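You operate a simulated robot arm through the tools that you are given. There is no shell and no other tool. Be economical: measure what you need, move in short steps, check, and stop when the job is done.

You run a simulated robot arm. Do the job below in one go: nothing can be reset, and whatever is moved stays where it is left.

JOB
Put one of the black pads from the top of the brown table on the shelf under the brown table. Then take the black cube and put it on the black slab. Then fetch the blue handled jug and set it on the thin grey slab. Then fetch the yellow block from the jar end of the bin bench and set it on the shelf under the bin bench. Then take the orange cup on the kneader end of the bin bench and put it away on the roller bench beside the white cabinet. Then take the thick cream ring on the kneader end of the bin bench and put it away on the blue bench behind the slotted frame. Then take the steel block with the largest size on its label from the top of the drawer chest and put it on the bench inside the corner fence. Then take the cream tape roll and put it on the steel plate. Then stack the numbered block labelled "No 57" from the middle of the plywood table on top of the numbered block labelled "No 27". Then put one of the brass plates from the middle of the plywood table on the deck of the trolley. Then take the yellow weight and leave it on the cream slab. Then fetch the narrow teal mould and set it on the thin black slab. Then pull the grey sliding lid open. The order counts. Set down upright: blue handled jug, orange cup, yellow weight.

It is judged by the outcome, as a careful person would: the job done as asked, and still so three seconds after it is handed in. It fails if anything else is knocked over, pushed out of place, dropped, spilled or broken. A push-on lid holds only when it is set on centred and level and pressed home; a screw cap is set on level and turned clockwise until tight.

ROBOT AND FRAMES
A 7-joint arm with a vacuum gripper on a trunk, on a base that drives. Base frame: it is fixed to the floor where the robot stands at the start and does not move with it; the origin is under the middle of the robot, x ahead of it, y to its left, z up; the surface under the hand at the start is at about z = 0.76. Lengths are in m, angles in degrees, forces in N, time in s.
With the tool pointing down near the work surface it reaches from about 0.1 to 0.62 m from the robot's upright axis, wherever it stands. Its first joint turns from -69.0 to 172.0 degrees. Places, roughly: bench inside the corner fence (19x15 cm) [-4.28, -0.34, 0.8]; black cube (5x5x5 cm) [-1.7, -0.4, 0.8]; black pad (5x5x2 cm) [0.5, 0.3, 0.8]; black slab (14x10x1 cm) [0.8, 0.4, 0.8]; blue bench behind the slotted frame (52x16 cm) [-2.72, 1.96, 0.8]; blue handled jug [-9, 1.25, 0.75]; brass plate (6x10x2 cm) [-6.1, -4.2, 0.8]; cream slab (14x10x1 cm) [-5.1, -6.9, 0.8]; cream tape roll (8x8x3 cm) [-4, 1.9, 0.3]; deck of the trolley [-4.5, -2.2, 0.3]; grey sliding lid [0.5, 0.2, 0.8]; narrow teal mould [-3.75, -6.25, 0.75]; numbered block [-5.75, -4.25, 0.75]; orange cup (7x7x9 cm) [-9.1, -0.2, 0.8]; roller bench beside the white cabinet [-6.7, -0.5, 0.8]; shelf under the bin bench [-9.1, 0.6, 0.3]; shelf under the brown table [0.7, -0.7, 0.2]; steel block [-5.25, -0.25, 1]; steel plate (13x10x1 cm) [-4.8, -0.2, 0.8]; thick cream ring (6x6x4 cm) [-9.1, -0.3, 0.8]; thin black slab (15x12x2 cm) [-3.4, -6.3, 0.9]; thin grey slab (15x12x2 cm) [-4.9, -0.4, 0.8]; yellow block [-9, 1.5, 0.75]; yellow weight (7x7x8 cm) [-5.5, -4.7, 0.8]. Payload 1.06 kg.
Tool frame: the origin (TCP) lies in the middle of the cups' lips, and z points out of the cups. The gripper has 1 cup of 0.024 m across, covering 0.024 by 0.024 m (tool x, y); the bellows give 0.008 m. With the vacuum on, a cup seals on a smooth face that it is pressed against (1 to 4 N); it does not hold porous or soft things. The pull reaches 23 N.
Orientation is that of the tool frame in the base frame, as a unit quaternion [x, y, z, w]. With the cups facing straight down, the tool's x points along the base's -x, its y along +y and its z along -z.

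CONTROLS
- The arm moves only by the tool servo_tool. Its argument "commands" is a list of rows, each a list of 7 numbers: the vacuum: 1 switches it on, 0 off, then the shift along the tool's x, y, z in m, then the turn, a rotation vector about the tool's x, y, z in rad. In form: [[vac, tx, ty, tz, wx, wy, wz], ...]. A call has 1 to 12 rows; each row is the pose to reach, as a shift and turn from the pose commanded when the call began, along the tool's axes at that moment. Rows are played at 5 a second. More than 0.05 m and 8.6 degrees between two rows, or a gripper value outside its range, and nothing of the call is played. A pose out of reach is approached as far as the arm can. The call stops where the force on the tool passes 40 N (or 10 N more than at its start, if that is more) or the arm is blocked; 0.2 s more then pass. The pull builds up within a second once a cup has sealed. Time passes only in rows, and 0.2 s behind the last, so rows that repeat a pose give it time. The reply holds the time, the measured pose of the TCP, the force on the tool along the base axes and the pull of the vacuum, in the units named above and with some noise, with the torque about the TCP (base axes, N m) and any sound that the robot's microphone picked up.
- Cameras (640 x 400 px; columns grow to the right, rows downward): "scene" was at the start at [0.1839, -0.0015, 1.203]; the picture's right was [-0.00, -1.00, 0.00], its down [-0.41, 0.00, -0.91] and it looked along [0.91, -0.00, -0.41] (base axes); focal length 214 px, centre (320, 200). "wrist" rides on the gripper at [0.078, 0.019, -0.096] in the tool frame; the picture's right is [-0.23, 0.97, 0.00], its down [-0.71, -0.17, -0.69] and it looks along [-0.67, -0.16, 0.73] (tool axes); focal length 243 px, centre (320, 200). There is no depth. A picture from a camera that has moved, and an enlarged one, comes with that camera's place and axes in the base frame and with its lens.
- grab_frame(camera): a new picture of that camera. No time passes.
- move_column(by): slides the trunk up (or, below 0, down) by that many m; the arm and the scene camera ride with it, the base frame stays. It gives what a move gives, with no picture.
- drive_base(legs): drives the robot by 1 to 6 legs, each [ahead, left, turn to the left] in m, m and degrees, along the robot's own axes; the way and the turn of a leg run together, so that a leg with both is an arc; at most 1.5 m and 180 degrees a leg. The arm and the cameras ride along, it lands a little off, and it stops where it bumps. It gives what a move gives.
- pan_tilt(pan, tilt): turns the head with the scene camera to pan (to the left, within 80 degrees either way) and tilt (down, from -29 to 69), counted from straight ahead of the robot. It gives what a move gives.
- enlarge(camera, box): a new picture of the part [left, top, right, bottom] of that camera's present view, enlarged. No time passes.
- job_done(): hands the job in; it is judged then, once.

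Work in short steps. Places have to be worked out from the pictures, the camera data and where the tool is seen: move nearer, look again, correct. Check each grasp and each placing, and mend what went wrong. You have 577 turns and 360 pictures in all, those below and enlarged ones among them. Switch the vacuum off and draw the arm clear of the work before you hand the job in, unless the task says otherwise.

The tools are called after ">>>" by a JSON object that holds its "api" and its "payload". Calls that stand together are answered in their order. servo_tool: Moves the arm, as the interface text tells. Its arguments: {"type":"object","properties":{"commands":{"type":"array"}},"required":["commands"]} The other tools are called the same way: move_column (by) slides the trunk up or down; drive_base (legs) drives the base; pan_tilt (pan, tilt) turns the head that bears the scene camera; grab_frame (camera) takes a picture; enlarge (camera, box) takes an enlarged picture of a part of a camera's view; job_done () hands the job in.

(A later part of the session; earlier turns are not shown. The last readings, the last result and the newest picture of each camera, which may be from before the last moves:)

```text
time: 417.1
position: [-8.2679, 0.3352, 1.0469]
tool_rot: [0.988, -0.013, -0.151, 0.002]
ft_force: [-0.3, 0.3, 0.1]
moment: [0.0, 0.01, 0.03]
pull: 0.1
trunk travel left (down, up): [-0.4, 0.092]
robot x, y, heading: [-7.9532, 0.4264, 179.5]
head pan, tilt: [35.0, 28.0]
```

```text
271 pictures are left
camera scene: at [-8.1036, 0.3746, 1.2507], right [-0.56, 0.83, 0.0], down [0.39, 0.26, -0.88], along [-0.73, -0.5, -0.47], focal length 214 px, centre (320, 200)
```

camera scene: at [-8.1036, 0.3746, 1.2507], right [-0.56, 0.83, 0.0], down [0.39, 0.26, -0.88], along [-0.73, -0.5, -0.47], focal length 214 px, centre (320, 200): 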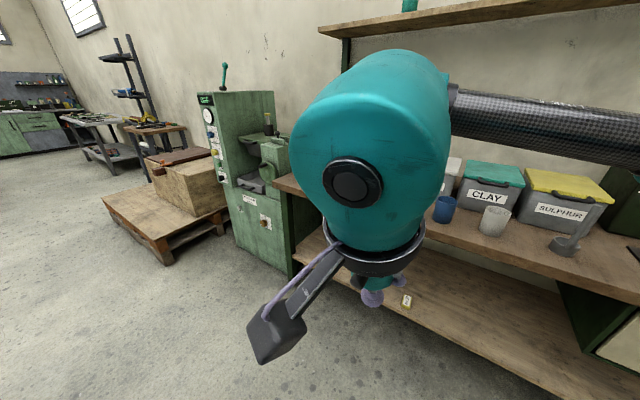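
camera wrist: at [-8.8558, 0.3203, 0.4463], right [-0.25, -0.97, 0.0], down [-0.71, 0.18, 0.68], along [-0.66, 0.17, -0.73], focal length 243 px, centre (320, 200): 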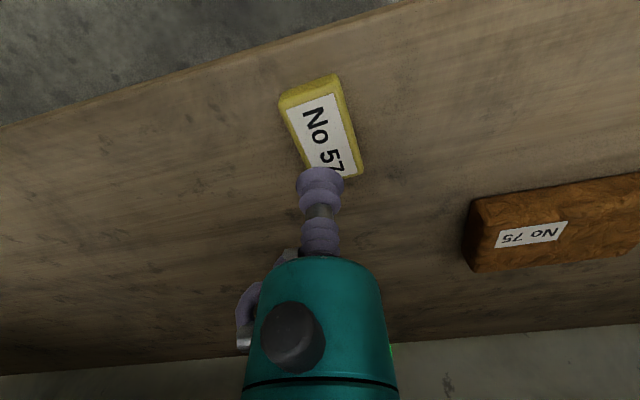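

The tool tilted 17° during the raise; straighten it, then turn right and look left over the kneader end.

>>> {"api": "servo_tool", "payload": {"commands": [[0, 0, 0, 0, 0, 0.1, 0], [0, 0, 0, 0, 0, 0.2, 0], [0, 0, 0, 0, 0, 0.3, 0], [0, 0, 0, 0, 0, 0.3, 0]]}}

>>> {"api": "drive_base", "payload": {"legs": [[0, 0.35, 0], [0, 0, -70]]}}

>>> {"api": "pan_tilt", "payload": {"pan": 75, "tilt": 28}}

>>> {"api": "grab_frame", "payload": {"camera": "scene"}}

>>> {"api": "enlarge", "payload": {"camera": "scene", "box": [200, 110, 460, 270]}}

```text
time: 418.1
position: [-8.2679, 0.3365, 1.0463]
tool_rot: [1.0, -0.011, -0.001, 0.004]
ft_force: [-0.1, -0.5, -0.4]
moment: [0.02, -0.02, -0.02]
pull: 0.0
trunk travel left (down, up): [-0.4, 0.092]
robot x, y, heading: [-7.9557, 0.4316, 179.5]
head pan, tilt: [35.0, 28.0]
```

```text
time: 424.8
position: [-8.1515, 0.3353, 1.0475]
tool_rot: [0.814, -0.581, -0.002, 0.002]
ft_force: [-0.2, 0.4, 0.7]
moment: [-0.02, 0.0, 0.02]
pull: 0.1
trunk travel left (down, up): [-0.4, 0.092]
robot x, y, heading: [-7.954, 0.0772, 109.6]
head pan, tilt: [35.0, 28.0]
```

```text
time: 425.8
position: [-8.1525, 0.336, 1.0465]
tool_rot: [0.814, -0.581, -0.003, 0.003]
ft_force: [-0.1, 0.0, 0.2]
moment: [0.0, 0.01, 0.0]
pull: 0.1
trunk travel left (down, up): [-0.4, 0.092]
robot x, y, heading: [-7.9607, 0.074, 109.3]
head pan, tilt: [75.0, 28.0]
```

```text
270 pictures are left
camera scene: at [-8.0743, 0.1356, 1.2507], right [-0.08, 1.0, 0.0], down [0.47, 0.04, -0.88], along [-0.88, -0.07, -0.47], focal length 214 px, centre (320, 200)
```

scene: 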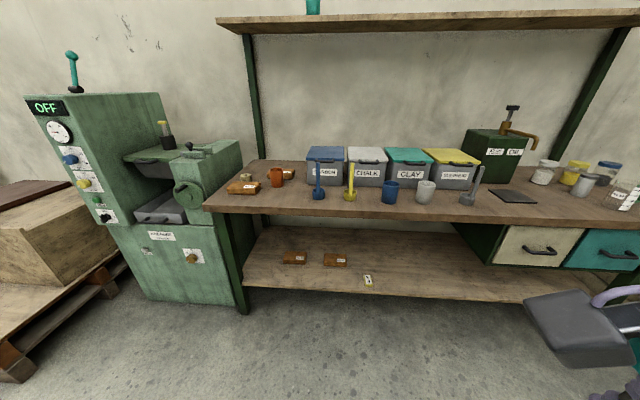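

```text
2.46 times, centred on (330, 190) of scene
camera zoom: at [-8.0743, 0.1356, 1.2507], right [-0.08, 1.0, 0.0], down [0.47, 0.04, -0.88], along [-0.88, -0.07, -0.47], focal length 528 px, centre (295, 225)
```

zoom: 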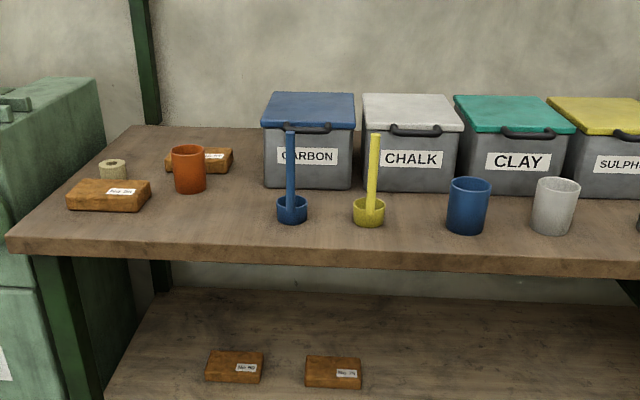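

Clear view: orange cup axis ≈(-9.09,-0.17), ring ≈(-9.10,-0.35) behind a brick. Face the bench and set the tool horizontal again.

>>> {"api": "drive_base", "payload": {"legs": [[0, 0, 70.5], [0, 0.18, 0]]}}

>>> {"api": "servo_tool", "payload": {"commands": [[0, 0, 0, 0, 0, 0, 0.13], [0, 0, 0, 0, 0, 0, 0.26], [0, 0, 0, 0, 0, 0, 0.39], [0, 0, 0, 0, 0, 0, 0.52], [0, 0, 0, 0, 0, 0, 0.65], [0, 0, 0, 0, 0, 0, 0.78], [0, 0, 0, 0, 0, 0, 0.91], [0, 0, 0, 0, 0, 0, 1.04], [0, 0, 0, 0, 0, 0, 1.17], [0, 0, 0, 0, 0, 0, 1.3], [0, 0, 0, 0, 0, 0, 1.43], [0, 0, 0, 0, 0, 0, 1.57]]}}

>>> {"api": "servo_tool", "payload": {"commands": [[0, 0, 0.03, 0, -0.13, 0, 0], [0, 0, 0.06, 0, -0.26, 0, 0], [0, 0, 0.09, 0, -0.39, 0, 0], [0, 0, 0.12, 0, -0.52, 0, 0], [0, 0, 0.15, 0, -0.65, 0, 0], [0, 0, 0.18, 0, -0.78, 0, 0], [0, 0, 0.21, 0, -0.91, 0, 0], [0, 0, 0.24, 0, -1.04, 0, 0], [0, 0, 0.25, 0, -1.17, 0, 0], [0, 0, 0.25, 0, -1.3, 0, 0], [0, 0, 0.25, 0, -1.43, 0, 0], [0, 0, 0.25, 0, -1.57, 0, 0]]}}

>>> {"api": "grab_frame", "payload": {"camera": "wrist"}}

```text
time: 431.1
position: [-8.2683, -0.2015, 1.0455]
tool_rot: [1.0, 0.001, 0.0, 0.003]
ft_force: [0.3, -0.9, -1.0]
moment: [-0.01, 0.03, -0.02]
pull: 0.2
trunk travel left (down, up): [-0.4, 0.092]
robot x, y, heading: [-7.9588, -0.1017, -179.2]
head pan, tilt: [75.0, 28.0]
```

```text
time: 433.7
position: [-8.2675, -0.2009, 1.0485]
tool_rot: [-0.706, 0.708, -0.002, -0.003]
ft_force: [0.7, -0.3, -0.9]
moment: [-0.05, 0.03, -0.02]
pull: 0.1
trunk travel left (down, up): [-0.4, 0.092]
robot x, y, heading: [-7.9599, -0.1046, -179.5]
head pan, tilt: [75.0, 28.0]
```

```text
time: 436.3
position: [-8.5188, -0.2019, 1.0475]
tool_rot: [0.499, -0.5, -0.499, 0.503]
ft_force: [0.0, 0.3, -0.1]
moment: [-0.01, -0.02, -0.02]
pull: 0.0
trunk travel left (down, up): [-0.4, 0.092]
robot x, y, heading: [-7.9562, -0.1024, -179.4]
head pan, tilt: [75.0, 28.0]
```

```text
268 pictures are left
camera wrist: at [-8.4228, -0.2786, 1.0671], right [0.0, 0.24, 0.97], down [0.68, 0.71, -0.18], along [-0.73, 0.66, -0.16], focal length 243 px, centre (320, 200)
```

wrist: 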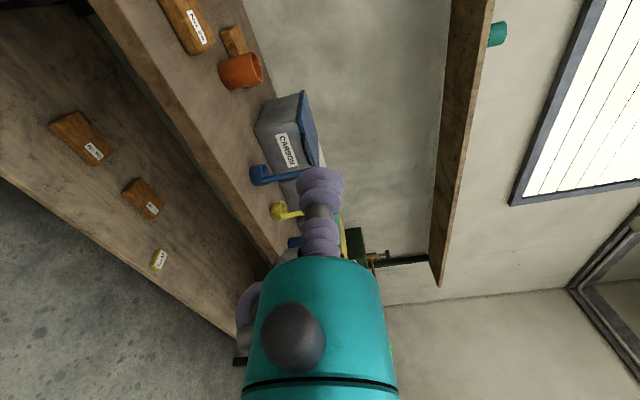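

Shift to y≈-0.163, lower to z≈0.87, then drive ahead 0.38.

>>> {"api": "servo_tool", "payload": {"commands": [[0, -0.015, -0.04, 0, 0, 0, 0], [0, -0.03, -0.08, 0, 0, 0, 0], [0, -0.04, -0.12, 0.02, 0, 0, 0], [0, -0.04, -0.16, 0.04, 0, 0, 0], [0, -0.04, -0.18, 0.05, 0, 0, 0], [0, -0.04, -0.18, 0.05, 0, 0, 0]]}}

>>> {"api": "drive_base", "payload": {"legs": [[0.33, 0, 0]]}}

>>> {"api": "grab_frame", "payload": {"camera": "wrist"}}

>>> {"api": "pan_tilt", "payload": {"pan": 20, "tilt": 35}}

>>> {"api": "grab_frame", "payload": {"camera": "scene"}}

```text
time: 437.7
position: [-8.5692, -0.1648, 0.8665]
tool_rot: [0.499, -0.5, -0.498, 0.503]
ft_force: [-0.4, -0.1, -0.5]
moment: [-0.02, 0.0, -0.02]
pull: 0.2
trunk travel left (down, up): [-0.4, 0.092]
robot x, y, heading: [-7.9618, -0.1062, -179.4]
head pan, tilt: [75.0, 28.0]
```

```text
time: 439.9
position: [-8.8991, -0.168, 0.8668]
tool_rot: [0.498, -0.5, -0.498, 0.503]
ft_force: [-0.2, 0.7, 0.2]
moment: [0.02, -0.01, -0.04]
pull: 0.1
trunk travel left (down, up): [-0.4, 0.092]
robot x, y, heading: [-8.2892, -0.1089, -179.3]
head pan, tilt: [75.0, 28.0]
```

```text
267 pictures are left
camera wrist: at [-8.8034, -0.2465, 0.8861], right [0.0, 0.24, 0.97], down [0.68, 0.71, -0.18], along [-0.73, 0.66, -0.16], focal length 243 px, centre (320, 200)
```

wrist: 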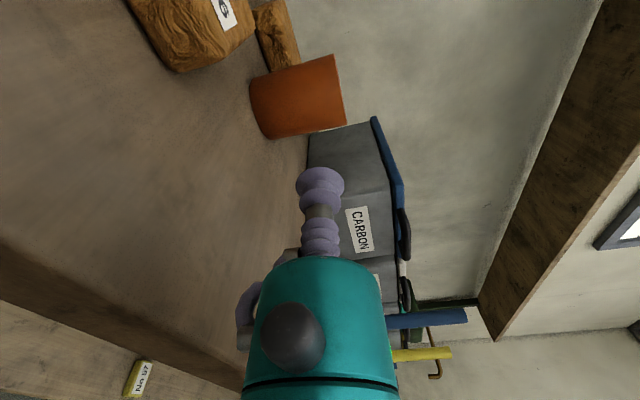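

```text
time: 441.1
position: [-8.9001, -0.1698, 0.8657]
tool_rot: [0.498, -0.5, -0.499, 0.503]
ft_force: [0.0, 1.4, 0.2]
moment: [0.05, 0.01, -0.01]
pull: 0.0
trunk travel left (down, up): [-0.4, 0.092]
robot x, y, heading: [-8.2879, -0.11, -179.3]
head pan, tilt: [20.0, 35.0]
```

```text
266 pictures are left
camera scene: at [-8.4435, -0.1405, 1.2397], right [-0.35, 0.94, 0.0], down [0.54, 0.2, -0.82], along [-0.77, -0.29, -0.57], focal length 214 px, centre (320, 200)
```

scene: 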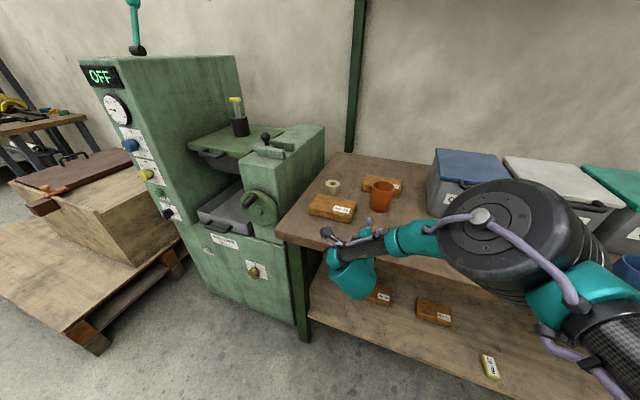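

Cup axis ≈(-9.056,-0.161), front face ≈-9.02. Drive 7 cm ahead, then approach with vacuum.

>>> {"api": "drive_base", "payload": {"legs": [[0.07, 0, 0]]}}

>>> {"api": "servo_tool", "payload": {"commands": [[1, -0.008, 0, 0.015, 0, 0, 0], [1, -0.008, 0, 0.03, 0, 0, 0], [1, -0.008, 0, 0.036, 0, 0, 0], [1, -0.008, 0, 0.039, 0, 0, 0], [1, -0.008, 0, 0.042, 0, 0, 0], [1, -0.008, 0, 0.045, 0, 0, 0], [1, -0.008, 0, 0.045, 0, 0, 0]]}}

>>> {"api": "grab_frame", "payload": {"camera": "wrist"}}

```text
time: 442.1
position: [-8.9696, -0.1696, 0.8665]
tool_rot: [0.499, -0.501, -0.498, 0.503]
ft_force: [-0.2, 0.0, -1.0]
moment: [0.0, -0.01, 0.01]
pull: 0.1
trunk travel left (down, up): [-0.4, 0.092]
robot x, y, heading: [-8.3597, -0.1127, -179.3]
head pan, tilt: [20.0, 35.0]
```

```text
time: 443.7
position: [-9.0145, -0.1632, 0.8652]
tool_rot: [0.497, -0.501, -0.498, 0.503]
ft_force: [-0.2, 0.4, -0.1]
moment: [-0.02, 0.01, 0.0]
pull: 0.1
trunk travel left (down, up): [-0.4, 0.092]
robot x, y, heading: [-8.3581, -0.1049, -179.2]
head pan, tilt: [20.0, 35.0]
```

```text
265 pictures are left
camera wrist: at [-8.9193, -0.2403, 0.8854], right [0.0, 0.24, 0.97], down [0.68, 0.71, -0.18], along [-0.73, 0.66, -0.16], focal length 243 px, centre (320, 200)
```

wrist: 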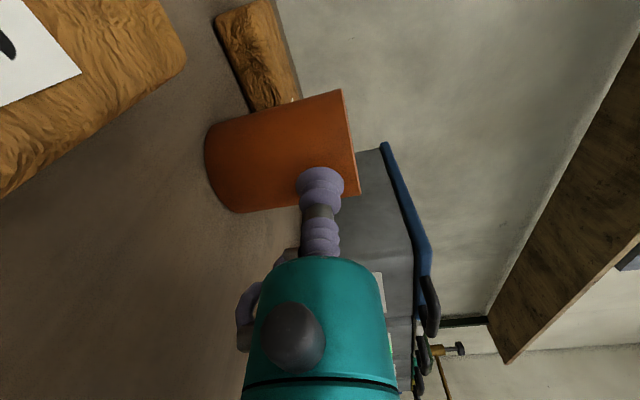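

Close. Lower 8 mm and continue forward in small steps.

>>> {"api": "servo_tool", "payload": {"commands": [[1, -0.003, -0.008, 0, 0, 0, 0], [1, -0.003, -0.008, 0.003, 0, 0, 0], [1, -0.003, -0.008, 0.006, 0, 0, 0], [1, -0.003, -0.008, 0.009, 0, 0, 0], [1, -0.003, -0.008, 0.012, 0, 0, 0], [1, -0.003, -0.008, 0.015, 0, 0, 0], [1, -0.003, -0.008, 0.015, 0, 0, 0]]}}

```text
time: 445.3
position: [-9.0294, -0.1603, 0.8585]
tool_rot: [0.499, -0.501, -0.497, 0.503]
ft_force: [0.8, 1.4, 3.8]
moment: [0.0, 0.09, -0.04]
pull: 22.8
trunk travel left (down, up): [-0.4, 0.092]
robot x, y, heading: [-8.3605, -0.1071, -179.2]
head pan, tilt: [20.0, 35.0]
```

Sealed. Lift, back out, and carry to the roller bench.

>>> {"api": "servo_tool", "payload": {"commands": [[1, 0, 0.01, 0, 0, 0, 0], [1, 0, 0.04, 0, 0, 0, 0], [1, 0, 0.08, 0, 0, 0, 0], [1, 0, 0.12, 0, 0, 0, 0], [1, 0, 0.12, 0, 0, 0, 0]]}}

>>> {"api": "drive_base", "payload": {"legs": [[-0.4, 0, 0]]}}

>>> {"api": "servo_tool", "payload": {"commands": [[1, 0, 0.03, -0.03, 0, 0, 0], [1, 0, 0.06, -0.06, 0, 0, 0], [1, 0, 0.08, -0.09, 0, 0, 0], [1, 0, 0.08, -0.1, 0, 0, 0]]}}

>>> {"api": "drive_base", "payload": {"legs": [[0, 1.3, 0], [-1.35, -0.03, 0], [0, 0, -90]]}}

>>> {"api": "pan_tilt", "payload": {"pan": 0, "tilt": 30}}

>>> {"api": "grab_frame", "payload": {"camera": "scene"}}

```text
time: 446.5
position: [-9.03, -0.1585, 0.9788]
tool_rot: [0.498, -0.501, -0.499, 0.502]
ft_force: [-0.3, -0.6, -0.6]
moment: [0.01, -0.01, -0.03]
pull: 22.6
trunk travel left (down, up): [-0.4, 0.092]
robot x, y, heading: [-8.3586, -0.1092, -179.2]
head pan, tilt: [20.0, 35.0]
```

```text
time: 449.1
position: [-8.6212, -0.1504, 0.9797]
tool_rot: [-0.498, 0.502, 0.499, -0.501]
ft_force: [0.8, -0.2, -1.0]
moment: [-0.01, 0.0, -0.01]
pull: 23.2
trunk travel left (down, up): [-0.4, 0.092]
robot x, y, heading: [-7.9496, -0.1066, -179.9]
head pan, tilt: [20.0, 35.0]
```

```text
time: 450.1
position: [-8.5223, -0.1481, 1.0583]
tool_rot: [-0.496, 0.503, 0.5, -0.5]
ft_force: [0.2, -0.2, -0.7]
moment: [0.03, -0.07, -0.03]
pull: 23.1
trunk travel left (down, up): [-0.4, 0.092]
robot x, y, heading: [-7.9525, -0.1042, -179.8]
head pan, tilt: [20.0, 35.0]
```

```text
time: 471.9
position: [-6.6764, -0.7991, 1.0583]
tool_rot: [-0.005, 0.707, 0.707, -0.01]
ft_force: [1.2, -0.2, -0.8]
moment: [-0.04, 0.0, -0.01]
pull: 22.7
trunk travel left (down, up): [-0.4, 0.092]
robot x, y, heading: [-6.6168, -1.369, 91.8]
head pan, tilt: [20.0, 35.0]
```

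```text
time: 472.7
position: [-6.6749, -0.7979, 1.0579]
tool_rot: [-0.004, 0.707, 0.707, -0.01]
ft_force: [0.8, -0.8, -0.9]
moment: [0.0, 0.0, 0.02]
pull: 22.3
trunk travel left (down, up): [-0.4, 0.092]
robot x, y, heading: [-6.6182, -1.3671, 91.5]
head pan, tilt: [0.0, 30.0]
```

```text
264 pictures are left
camera scene: at [-6.6216, -1.206, 1.2475], right [1.0, 0.03, 0.0], down [0.01, -0.5, -0.87], along [-0.03, 0.87, -0.5], focal length 214 px, centre (320, 200)
```

scene: 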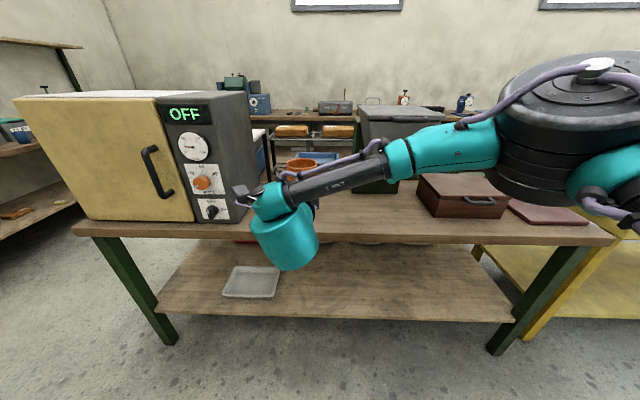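

>>> {"api": "drive_base", "payload": {"legs": [[0, -0.5, 0]]}}

>>> {"api": "grab_frame", "payload": {"camera": "scene"}}

>>> {"api": "enlarge", "payload": {"camera": "scene", "box": [60, 110, 380, 310]}}

```text
time: 477.6
position: [-6.1838, -0.7835, 1.0589]
tool_rot: [-0.005, 0.706, 0.708, -0.01]
ft_force: [0.4, 0.3, -1.4]
moment: [-0.05, -0.01, -0.03]
pull: 22.8
trunk travel left (down, up): [-0.4, 0.092]
robot x, y, heading: [-6.1246, -1.354, 91.6]
head pan, tilt: [0.0, 30.0]
```

```text
263 pictures are left
camera scene: at [-6.1293, -1.1916, 1.2475], right [1.0, 0.03, 0.0], down [0.01, -0.5, -0.87], along [-0.03, 0.87, -0.5], focal length 214 px, centre (320, 200)
```

scene: 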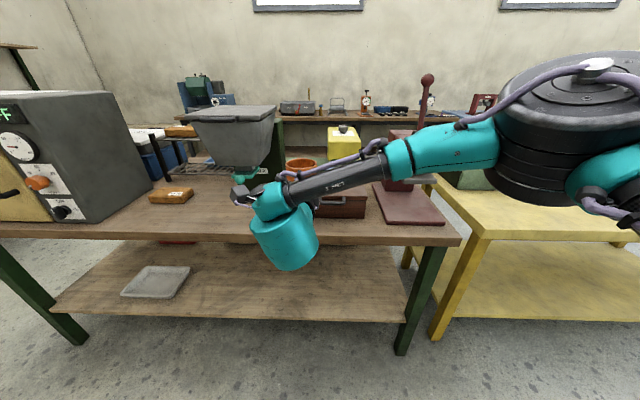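

```text
2.00 times, centred on (220, 210) of scene
camera zoom: at [-6.1293, -1.1916, 1.2475], right [1.0, 0.03, 0.0], down [0.01, -0.5, -0.87], along [-0.03, 0.87, -0.5], focal length 429 px, centre (520, 180)
```

zoom: 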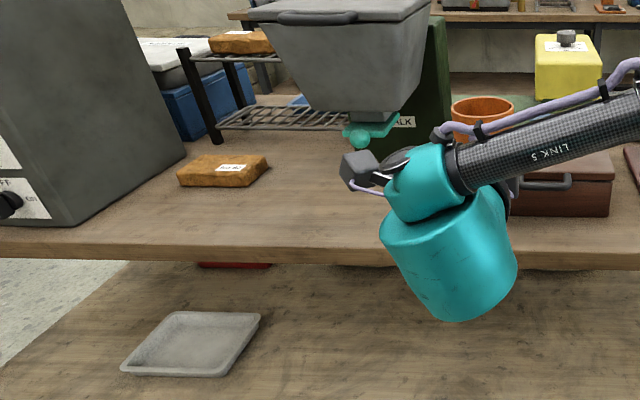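

Free spot beside the cabinet, right/front of the brick, at ≈(-6.68,-0.51). Drive there.

>>> {"api": "drive_base", "payload": {"legs": [[0, 0.5, -1.6], [0.23, 0, 0]]}}

>>> {"api": "grab_frame", "payload": {"camera": "scene"}}

>>> {"api": "grab_frame", "payload": {"camera": "wrist"}}

```text
time: 483.8
position: [-6.6603, -0.5558, 1.0579]
tool_rot: [0.007, 0.707, 0.708, 0.002]
ft_force: [0.3, 0.2, -0.5]
moment: [-0.02, -0.03, 0.02]
pull: 22.8
trunk travel left (down, up): [-0.4, 0.092]
robot x, y, heading: [-6.6199, -1.1295, 89.7]
head pan, tilt: [0.0, 30.0]
```

```text
261 pictures are left
camera scene: at [-6.6192, -0.9649, 1.2474], right [1.0, 0.0, 0.0], down [0.0, -0.5, -0.87], along [0.0, 0.87, -0.5], focal length 214 px, centre (320, 200)
```

scene: 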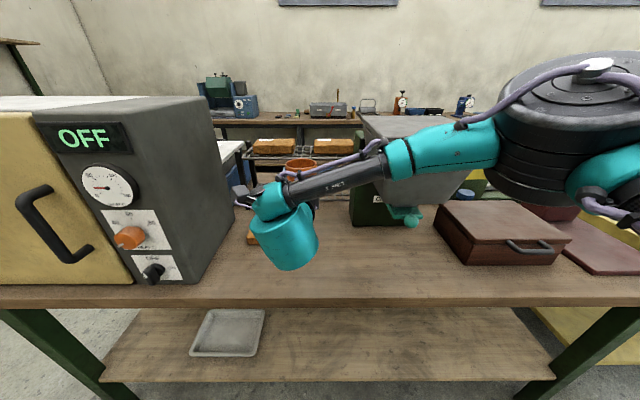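

```text
260 pictures are left
camera wrist: at [-6.7399, -0.6497, 1.0777], right [0.24, 0.0, 0.97], down [0.7, -0.69, -0.18], along [0.67, 0.72, -0.17], focal length 243 px, centre (320, 200)
```

wrist: 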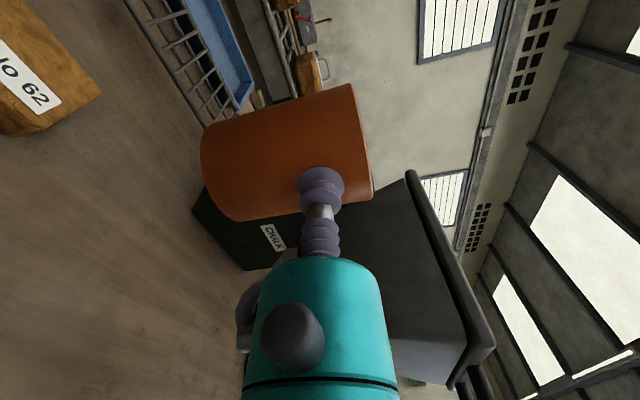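

Shift right 3.5 cm to clear the brick and lower.

>>> {"api": "servo_tool", "payload": {"commands": [[1, -0.018, 0, 0, 0, 0, 0], [1, -0.035, 0, 0, 0, 0, 0], [1, -0.035, -0.04, 0, 0, 0, 0], [1, -0.035, -0.08, 0, 0, 0, 0], [1, -0.035, -0.12, 0, 0, 0, 0], [1, -0.035, -0.16, 0, 0, 0, 0], [1, -0.035, -0.18, 0, 0, 0, 0], [1, -0.035, -0.18, 0, 0, 0, 0]]}}

>>> {"api": "grab_frame", "payload": {"camera": "wrist"}}

>>> {"api": "grab_frame", "payload": {"camera": "scene"}}

```text
time: 485.6
position: [-6.6265, -0.5569, 0.8781]
tool_rot: [0.007, 0.707, 0.708, 0.002]
ft_force: [-0.3, 0.0, -1.3]
moment: [-0.01, 0.03, 0.02]
pull: 22.9
trunk travel left (down, up): [-0.4, 0.092]
robot x, y, heading: [-6.6184, -1.1314, 89.7]
head pan, tilt: [0.0, 30.0]
```

```text
259 pictures are left
camera wrist: at [-6.7054, -0.6505, 0.8973], right [0.24, 0.0, 0.97], down [0.7, -0.69, -0.18], along [0.67, 0.72, -0.16], focal length 243 px, centre (320, 200)
```

wrist: 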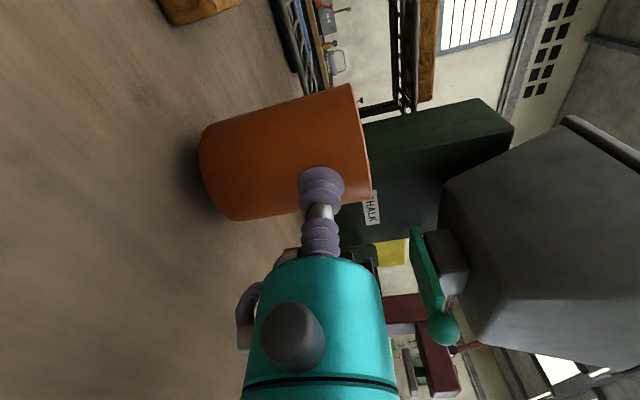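

```text
258 pictures are left
camera scene: at [-6.6192, -0.9655, 1.2475], right [1.0, 0.0, 0.0], down [0.0, -0.5, -0.87], along [0.0, 0.87, -0.5], focal length 214 px, centre (320, 200)
```

scene: 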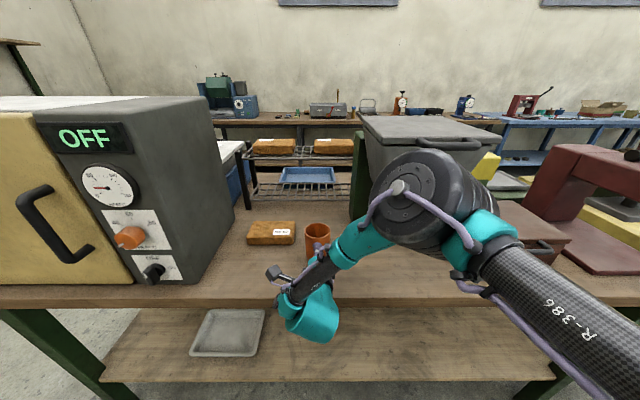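

Clear. Lower to contact.

>>> {"api": "servo_tool", "payload": {"commands": [[1, 0, -0.01, 0, 0, 0, 0], [1, 0, -0.015, 0, 0, 0, 0], [1, 0, -0.018, 0, 0, 0, 0], [1, 0, -0.021, 0, 0, 0, 0], [1, 0, -0.021, 0, 0, 0, 0]]}}

```text
time: 486.8
position: [-6.6269, -0.5565, 0.8591]
tool_rot: [0.006, 0.706, 0.708, 0.003]
ft_force: [1.1, -0.5, 8.4]
moment: [0.01, 0.0, 0.03]
pull: 22.8
trunk travel left (down, up): [-0.4, 0.092]
robot x, y, heading: [-6.6233, -1.1293, 89.9]
head pan, tilt: [0.0, 30.0]
```

Contact (8 N). Release and withdraw straight back.

>>> {"api": "servo_tool", "payload": {"commands": [[0, 0, 0, 0, 0, 0, 0], [0, 0, 0, 0, 0, 0, 0], [0, 0, 0, 0, 0, 0, 0], [0, 0, 0, -0.005, 0, 0, 0], [0, 0, 0, -0.02, 0, 0, 0], [0, 0, 0, -0.06, 0, 0, 0], [0, 0, 0.04, -0.09, 0, 0, 0], [0, 0, 0.08, -0.11, 0, 0, 0]]}}

>>> {"api": "grab_frame", "payload": {"camera": "wrist"}}

```text
time: 488.6
position: [-6.6285, -0.668, 0.9372]
tool_rot: [0.006, 0.707, 0.708, 0.002]
ft_force: [-0.5, 1.0, -0.6]
moment: [-0.01, 0.0, 0.04]
pull: 0.0
trunk travel left (down, up): [-0.4, 0.092]
robot x, y, heading: [-6.621, -1.1292, 89.9]
head pan, tilt: [0.0, 30.0]
```

```text
257 pictures are left
camera wrist: at [-6.7072, -0.7619, 0.9574], right [0.24, -0.01, 0.97], down [0.7, -0.69, -0.18], along [0.67, 0.72, -0.16], focal length 243 px, centre (320, 200)
```

wrist: 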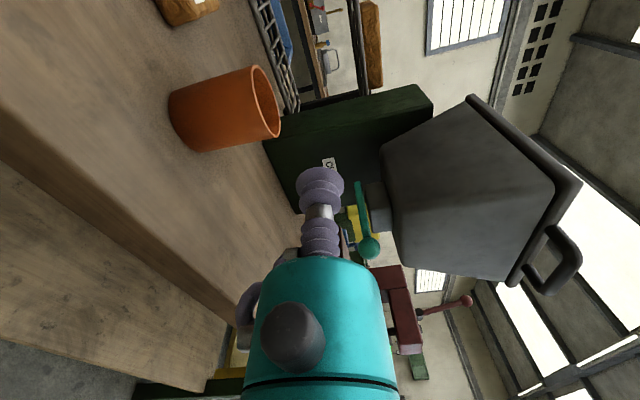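

Cup is upright on the roller bench. Back off, reset the tool to vertical and return to the bin bench.

>>> {"api": "drive_base", "payload": {"legs": [[-0.28, 0, 0]]}}

>>> {"api": "servo_tool", "payload": {"commands": [[0, 0, 0.02, 0, 0.13, 0, 0], [0, 0, 0.04, 0, 0.26, 0, 0], [0, 0, 0.05, 0, 0.39, 0, 0], [0, 0, 0.05, -0.01, 0.52, 0, 0], [0, 0, 0.05, -0.02, 0.65, 0, 0], [0, 0, 0.05, -0.03, 0.78, 0, 0], [0, 0, 0.05, -0.04, 0.91, 0, 0], [0, 0, 0.05, -0.05, 1.04, 0, 0], [0, 0, 0.05, -0.06, 1.17, 0, 0], [0, 0, 0.05, -0.07, 1.3, 0, 0], [0, 0, 0.05, -0.08, 1.43, 0, 0], [0, 0, 0.05, -0.1, 1.57, 0, 0]]}}

>>> {"api": "servo_tool", "payload": {"commands": [[0, 0, 0, 0, 0, 0, -0.13], [0, 0, 0, 0, 0, 0, -0.26], [0, 0, 0, 0, 0, 0, -0.39], [0, 0, 0, 0, 0, 0, -0.52], [0, 0, 0, 0, 0, 0, -0.65], [0, 0, 0, 0, 0, 0, -0.78], [0, 0, 0, 0, 0, 0, -0.91], [0, 0, 0, 0, 0, 0, -1.04], [0, 0, 0, 0, 0, 0, -1.17], [0, 0, 0, 0, 0, 0, -1.3], [0, 0, 0, 0, 0, 0, -1.43], [0, 0, 0, 0, 0, 0, -1.57]]}}

>>> {"api": "drive_base", "payload": {"legs": [[0, 0, 90], [1.33, 0, 0], [0, -1.1, 0], [0.4, 0, 0]]}}

>>> {"api": "grab_frame", "payload": {"camera": "wrist"}}

>>> {"api": "grab_frame", "payload": {"camera": "scene"}}

```text
time: 490.6
position: [-6.628, -0.9472, 0.9371]
tool_rot: [0.007, 0.707, 0.708, 0.001]
ft_force: [0.3, 0.5, -0.3]
moment: [0.03, 0.02, 0.01]
pull: 0.0
trunk travel left (down, up): [-0.4, 0.092]
robot x, y, heading: [-6.6235, -1.4109, 89.8]
head pan, tilt: [0.0, 30.0]
```

```text
time: 493.1
position: [-6.6297, -1.0483, 0.9864]
tool_rot: [0.006, 1.0, 0.0, -0.004]
ft_force: [0.7, -0.7, 0.0]
moment: [0.0, 0.0, -0.01]
pull: 0.0
trunk travel left (down, up): [-0.4, 0.092]
robot x, y, heading: [-6.6211, -1.4085, 89.5]
head pan, tilt: [0.0, 30.0]
```

```text
time: 495.8
position: [-6.63, -1.0489, 0.9866]
tool_rot: [-0.703, 0.711, 0.003, -0.001]
ft_force: [0.2, 0.0, 0.2]
moment: [0.0, 0.01, -0.02]
pull: 0.1
trunk travel left (down, up): [-0.4, 0.092]
robot x, y, heading: [-6.6205, -1.4081, 89.6]
head pan, tilt: [0.0, 30.0]
```

```text
time: 517.6
position: [-8.6578, -0.306, 0.9873]
tool_rot: [1.0, -0.017, 0.0, 0.004]
ft_force: [-0.6, 0.3, 0.0]
moment: [-0.04, 0.06, 0.02]
pull: 0.1
trunk travel left (down, up): [-0.4, 0.092]
robot x, y, heading: [-8.2926, -0.3042, 178.6]
head pan, tilt: [0.0, 30.0]
```

```text
256 pictures are left
camera wrist: at [-8.5801, -0.3265, 1.083], right [-0.27, -0.96, 0.01], down [-0.7, 0.2, 0.69], along [-0.66, 0.18, -0.73], focal length 243 px, centre (320, 200)
```

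wrist: 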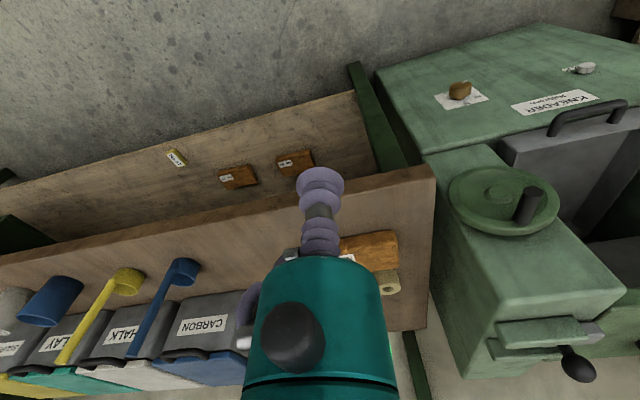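

```text
255 pictures are left
camera scene: at [-8.4595, -0.3031, 1.2475], right [0.02, 1.0, 0.0], down [0.5, -0.01, -0.87], along [-0.87, 0.02, -0.5], focal length 214 px, centre (320, 200)
```

scene: 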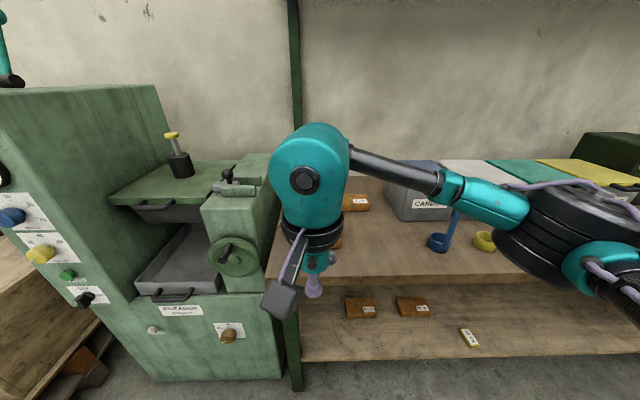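

>>> {"api": "enlarge", "payload": {"camera": "wrist", "box": [330, 220, 450, 320]}}

```text
4.00 times, centred on (390, 270) of wrist
camera zoom: at [-8.5801, -0.3265, 1.083], right [-0.27, -0.96, 0.01], down [-0.7, 0.2, 0.69], along [-0.66, 0.18, -0.73], focal length 970 px, centre (40, -80)
```

zoom: 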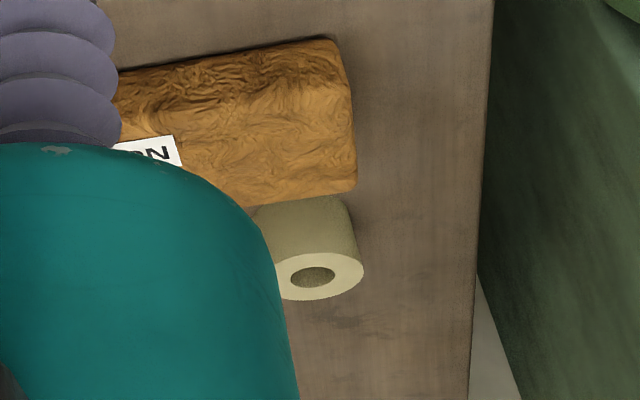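

The ring has a wide hole (annulus too narrow for the cup), so a side grip is needed. I turn to get an unobstructed close view.

>>> {"api": "drive_base", "payload": {"legs": [[0, 0, -70]]}}

>>> {"api": "pan_tilt", "payload": {"pan": 75, "tilt": 35}}

>>> {"api": "grab_frame", "payload": {"camera": "scene"}}

>>> {"api": "enlarge", "payload": {"camera": "scene", "box": [220, 120, 420, 245]}}

```text
time: 521.0
position: [-8.4184, 0.0362, 0.9883]
tool_rot: [0.808, -0.589, -0.003, 0.003]
ft_force: [-0.1, -0.7, -0.2]
moment: [0.01, 0.0, 0.02]
pull: 0.2
trunk travel left (down, up): [-0.4, 0.092]
robot x, y, heading: [-8.2964, -0.3088, 108.3]
head pan, tilt: [0.0, 30.0]
```

```text
time: 522.5
position: [-8.4176, 0.0348, 0.9871]
tool_rot: [0.808, -0.589, -0.003, 0.003]
ft_force: [-0.5, 0.6, 0.1]
moment: [0.0, 0.01, 0.02]
pull: 0.1
trunk travel left (down, up): [-0.4, 0.092]
robot x, y, heading: [-8.2943, -0.3078, 108.3]
head pan, tilt: [75.0, 35.0]
```

```text
253 pictures are left
camera scene: at [-8.4057, -0.2415, 1.2397], right [-0.06, 1.0, 0.0], down [0.57, 0.03, -0.82], along [-0.82, -0.05, -0.57], focal length 214 px, centre (320, 200)
```

scene: 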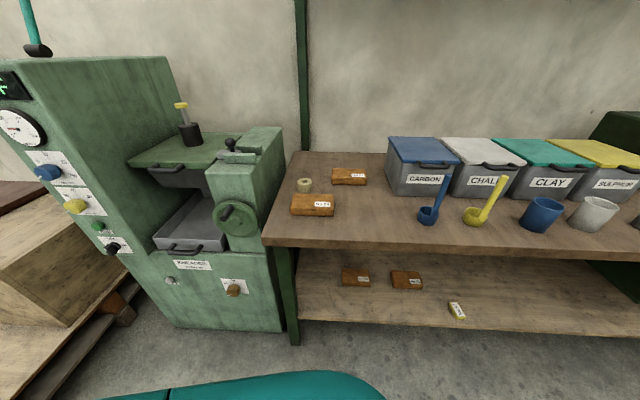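

```text
3.20 times, centred on (320, 182) of scene
camera zoom: at [-8.4057, -0.2415, 1.2397], right [-0.06, 1.0, 0.0], down [0.57, 0.03, -0.82], along [-0.82, -0.05, -0.57], focal length 686 px, centre (320, 256)
```

zoom: 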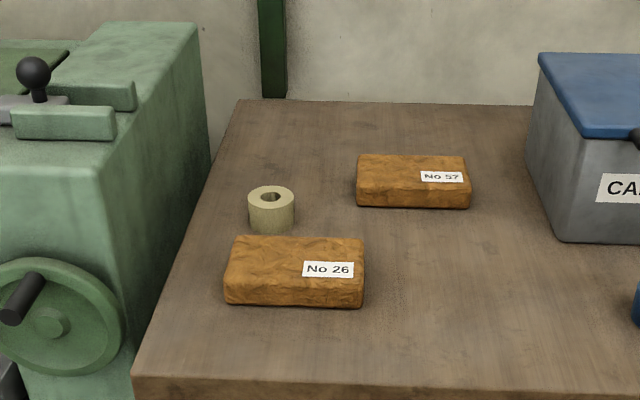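

Enlarge the ring to judge its hole and wall width.

>>> {"api": "enlarge", "payload": {"camera": "scene", "box": [288, 168, 324, 198]}}

```text
13.33 times, centred on (306, 183) of scene
camera zoom: at [-8.4057, -0.2415, 1.2397], right [-0.06, 1.0, 0.0], down [0.57, 0.03, -0.82], along [-0.82, -0.05, -0.57], focal length 2860 px, centre (507, 427)
```

zoom: 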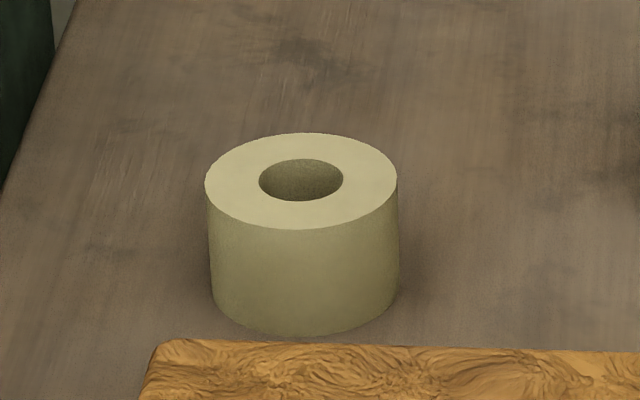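

The wall is only ~15 mm wide, so I'll nudge the ring out into the open and then grip its side. Face the bench and move close.

>>> {"api": "drive_base", "payload": {"legs": [[0, 0, 71.5], [0.26, 0.02, 0]]}}

>>> {"api": "pan_tilt", "payload": {"pan": 20, "tilt": 45}}

>>> {"api": "grab_frame", "payload": {"camera": "scene"}}

>>> {"api": "grab_frame", "payload": {"camera": "wrist"}}

```text
time: 527.5
position: [-8.9138, -0.3285, 0.9866]
tool_rot: [1.0, -0.01, 0.0, 0.003]
ft_force: [-0.1, -0.3, 0.7]
moment: [-0.03, -0.05, 0.01]
pull: 0.0
trunk travel left (down, up): [-0.4, 0.092]
robot x, y, heading: [-8.5491, -0.3215, 179.1]
head pan, tilt: [75.0, 35.0]
```

```text
time: 528.7
position: [-8.9128, -0.3285, 0.9863]
tool_rot: [1.0, -0.01, -0.002, 0.004]
ft_force: [0.1, -0.5, 0.2]
moment: [-0.03, -0.02, 0.01]
pull: 0.0
trunk travel left (down, up): [-0.4, 0.092]
robot x, y, heading: [-8.5517, -0.3223, 179.5]
head pan, tilt: [20.0, 45.0]
```

```text
250 pictures are left
camera scene: at [-8.7012, -0.3504, 1.2249], right [-0.33, 0.94, 0.0], down [0.67, 0.24, -0.71], along [-0.67, -0.24, -0.71], focal length 214 px, centre (320, 200)
```

scene: 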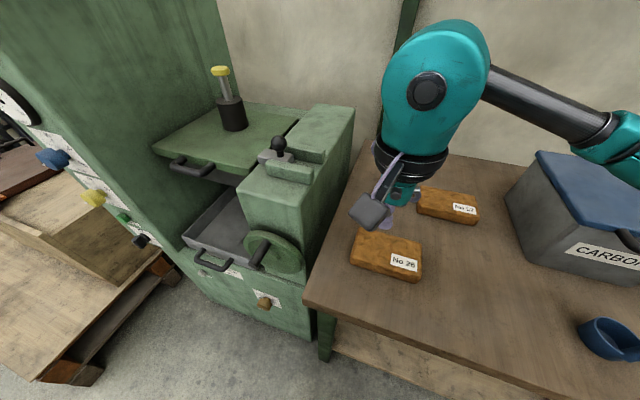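

```text
249 pictures are left
camera wrist: at [-8.8353, -0.3474, 1.0831], right [-0.25, -0.97, 0.01], down [-0.7, 0.19, 0.69], along [-0.66, 0.17, -0.73], focal length 243 px, centre (320, 200)
```

wrist: 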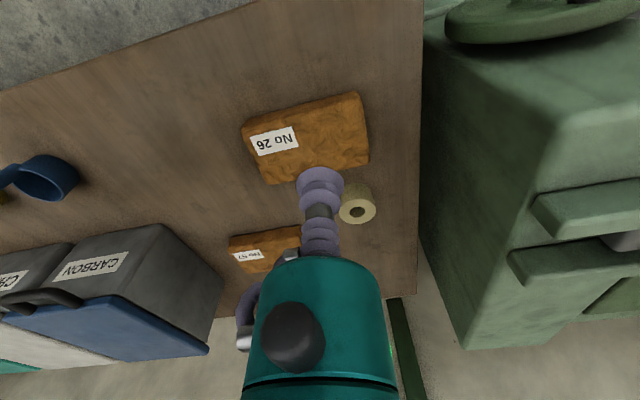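

Move to the ring's left side (over (-9.107,-0.395)) with a small lean away from the kneader, and check before descending.

>>> {"api": "servo_tool", "payload": {"commands": [[0, -0.04, 0.014, 0, 0, 0, 0], [0, -0.08, 0.028, 0, 0, 0, 0], [0, -0.12, 0.043, 0, -0.05, 0, 0], [0, -0.16, 0.057, 0, -0.12, 0, 0], [0, -0.193, 0.071, 0, -0.2, 0, 0], [0, -0.193, 0.071, 0.04, -0.2, 0, 0], [0, -0.193, 0.071, 0.08, -0.2, 0, 0], [0, -0.193, 0.071, 0.08, -0.2, 0, 0]]}}

>>> {"api": "grab_frame", "payload": {"camera": "scene"}}

>>> {"api": "grab_frame", "payload": {"camera": "wrist"}}

```text
time: 530.5
position: [-9.1067, -0.3953, 0.9089]
tool_rot: [0.995, -0.009, -0.003, 0.104]
ft_force: [0.0, -0.5, 0.5]
moment: [0.03, 0.02, 0.02]
pull: 0.0
trunk travel left (down, up): [-0.4, 0.092]
robot x, y, heading: [-8.5563, -0.3234, 179.4]
head pan, tilt: [20.0, 45.0]
```

```text
248 pictures are left
camera scene: at [-8.7012, -0.3504, 1.2249], right [-0.33, 0.94, 0.0], down [0.67, 0.23, -0.71], along [-0.67, -0.23, -0.71], focal length 214 px, centre (320, 200)
```

scene: 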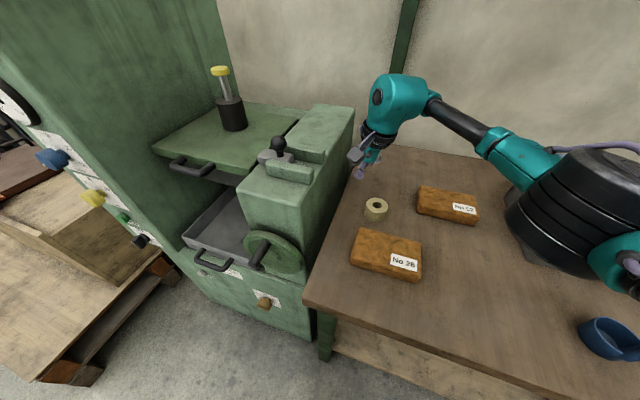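

```text
247 pictures are left
camera wrist: at [-9.0284, -0.3946, 1.006], right [-0.25, -0.95, 0.2], down [-0.7, 0.32, 0.64], along [-0.67, 0.02, -0.74], focal length 243 px, centre (320, 200)
```

wrist: 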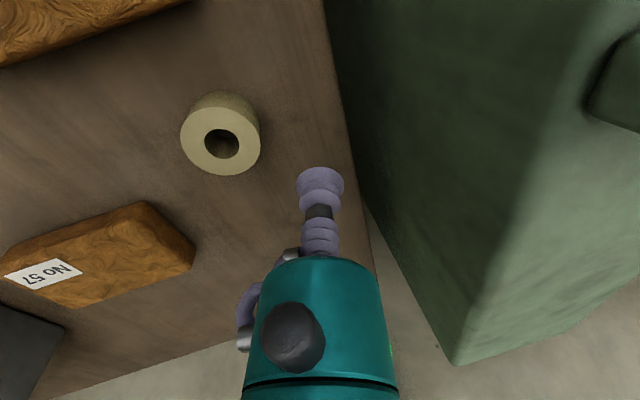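

Ring centre ≈(-9.092,-0.341). Descend beside it to z≈0.812.

>>> {"api": "servo_tool", "payload": {"commands": [[0, 0, -0.008, 0.039, 0, 0, 0], [0, 0, -0.016, 0.078, 0, 0, 0], [0, 0, -0.0193, 0.095, 0, 0, 0], [0, 0, -0.0193, 0.095, 0, 0, 0]]}}

>>> {"api": "grab_frame", "payload": {"camera": "wrist"}}

```text
time: 531.5
position: [-9.1072, -0.3967, 0.8101]
tool_rot: [0.995, -0.009, -0.002, 0.103]
ft_force: [-0.2, -1.2, -0.2]
moment: [0.01, -0.04, 0.01]
pull: 0.0
trunk travel left (down, up): [-0.4, 0.092]
robot x, y, heading: [-8.5518, -0.3239, 179.4]
head pan, tilt: [20.0, 45.0]
```

```text
246 pictures are left
camera wrist: at [-9.0292, -0.3967, 0.9084], right [-0.25, -0.95, 0.2], down [-0.7, 0.32, 0.64], along [-0.67, 0.02, -0.74], focal length 243 px, centre (320, 200)
```

wrist: 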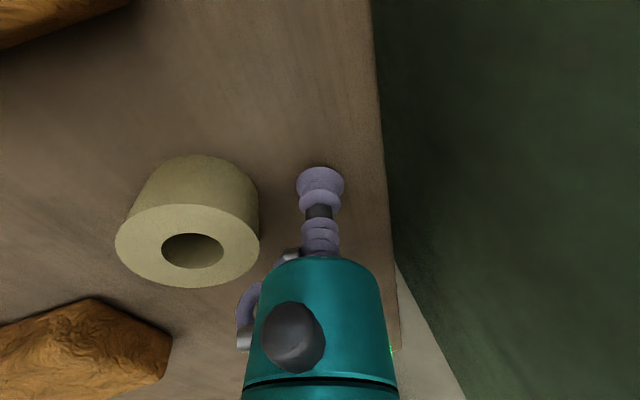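

Push the ring along +y, first 0.10 m.

>>> {"api": "servo_tool", "payload": {"commands": [[0, 0.003, -0.0196, -0.004, 0, 0, 0], [0, 0.006, -0.0392, -0.008, 0, 0, 0], [0, 0.009, -0.0588, -0.012, 0, 0, 0], [0, 0.012, -0.0784, -0.016, 0, 0, 0], [0, 0.016, -0.098, -0.02, 0, 0, 0], [0, 0.016, -0.098, -0.02, 0, 0, 0]]}}

>>> {"api": "grab_frame", "payload": {"camera": "wrist"}}

>>> {"api": "grab_frame", "payload": {"camera": "scene"}}

```text
time: 532.9
position: [-9.0908, -0.2982, 0.8091]
tool_rot: [0.995, -0.009, -0.001, 0.103]
ft_force: [0.5, -1.1, 1.4]
moment: [0.01, 0.0, 0.02]
pull: 0.1
trunk travel left (down, up): [-0.4, 0.092]
robot x, y, heading: [-8.5512, -0.3236, 179.5]
head pan, tilt: [20.0, 45.0]
```

```text
245 pictures are left
camera wrist: at [-9.012, -0.2968, 0.9071], right [-0.25, -0.95, 0.2], down [-0.7, 0.32, 0.64], along [-0.67, 0.02, -0.74], focal length 243 px, centre (320, 200)
```

wrist: 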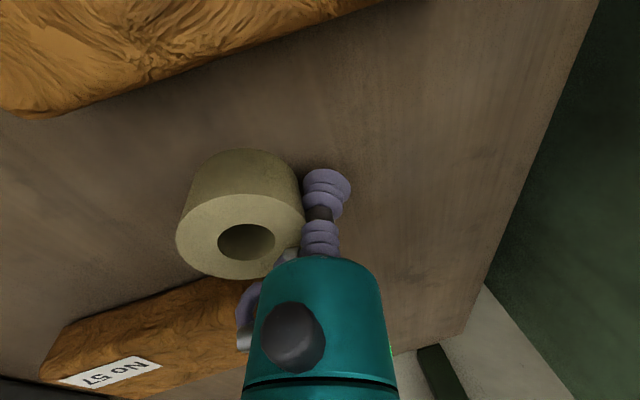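

```text
244 pictures are left
camera scene: at [-8.7012, -0.3504, 1.2249], right [-0.33, 0.94, 0.0], down [0.67, 0.23, -0.71], along [-0.67, -0.23, -0.71], focal length 214 px, centre (320, 200)
```

scene: 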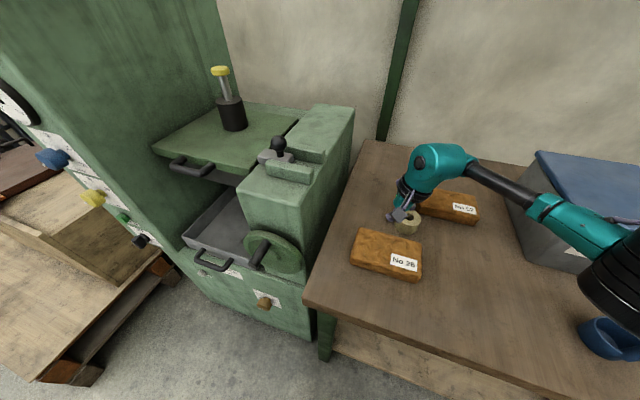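

Works. Push another 8 cm along (+0.03,+0.08).

>>> {"api": "servo_tool", "payload": {"commands": [[0, 0.005, -0.0196, -0.004, 0, 0, 0], [0, 0.011, -0.0392, -0.008, 0, 0, 0], [0, 0.018, -0.0588, -0.012, 0, 0, 0], [0, 0.025, -0.0784, -0.016, 0, 0, 0], [0, 0.03, -0.093, -0.019, 0, 0, 0], [0, 0.03, -0.093, -0.019, 0, 0, 0]]}}

>>> {"api": "grab_frame", "payload": {"camera": "wrist"}}

>>> {"api": "grab_frame", "payload": {"camera": "scene"}}

```text
time: 534.3
position: [-9.0584, -0.2042, 0.81]
tool_rot: [0.995, -0.009, -0.001, 0.102]
ft_force: [-0.3, -1.2, 0.9]
moment: [0.01, -0.01, -0.01]
pull: 0.0
trunk travel left (down, up): [-0.4, 0.092]
robot x, y, heading: [-8.5519, -0.3237, 179.7]
head pan, tilt: [20.0, 45.0]
```

```text
243 pictures are left
camera wrist: at [-8.9799, -0.2026, 0.9072], right [-0.25, -0.95, 0.2], down [-0.7, 0.32, 0.64], along [-0.67, 0.02, -0.74], focal length 243 px, centre (320, 200)
```

wrist: 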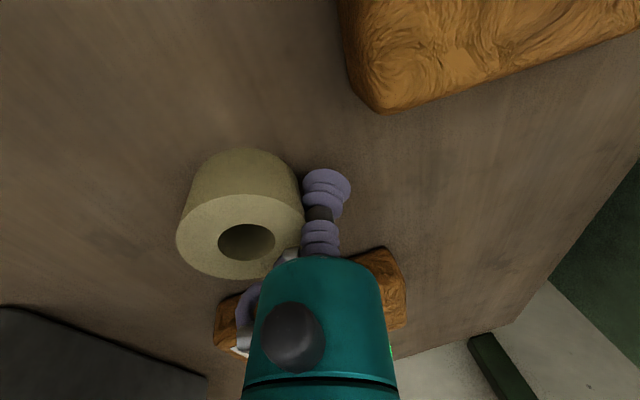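

```text
242 pictures are left
camera scene: at [-8.7012, -0.3505, 1.2249], right [-0.33, 0.94, 0.0], down [0.67, 0.23, -0.71], along [-0.67, -0.23, -0.71], focal length 214 px, centre (320, 200)
```

scene: 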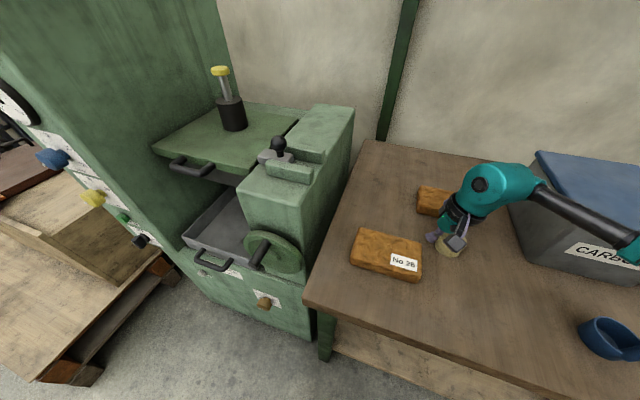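

Ring now at ≈(-9.044,-0.167), clear of the bricks. Lift, move behind it, upright the tool, to push it toward the bench edge.

>>> {"api": "servo_tool", "payload": {"commands": [[0, 0, 0.006, 0.001, 0, 0, 0], [0, 0, 0.014, -0.038, 0, 0, 0], [0, 0, 0.024, -0.087, 0, 0, 0], [0, -0.036, 0.0, -0.092, 0, 0, 0], [0, -0.036, -0.012, -0.095, 0.1, 0, 0], [0, -0.036, -0.012, -0.095, 0.206, 0, 0], [0, -0.036, -0.012, -0.095, 0.206, 0, 0]]}}

>>> {"api": "grab_frame", "payload": {"camera": "wrist"}}

```text
time: 535.9
position: [-9.095, -0.1707, 0.8986]
tool_rot: [1.0, -0.009, 0.0, 0.0]
ft_force: [0.0, -0.3, -0.2]
moment: [-0.04, 0.03, -0.02]
pull: 0.0
trunk travel left (down, up): [-0.4, 0.092]
robot x, y, heading: [-8.5533, -0.3227, 179.3]
head pan, tilt: [20.0, 45.0]
```

```text
241 pictures are left
camera wrist: at [-9.0163, -0.1902, 0.9957], right [-0.25, -0.97, 0.0], down [-0.7, 0.18, 0.69], along [-0.66, 0.17, -0.73], focal length 243 px, centre (320, 200)
```

wrist: 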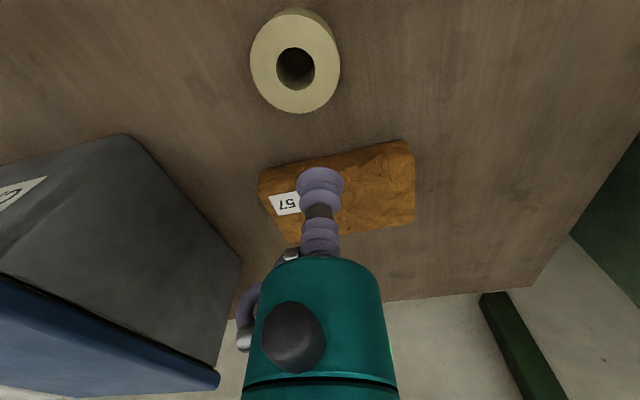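

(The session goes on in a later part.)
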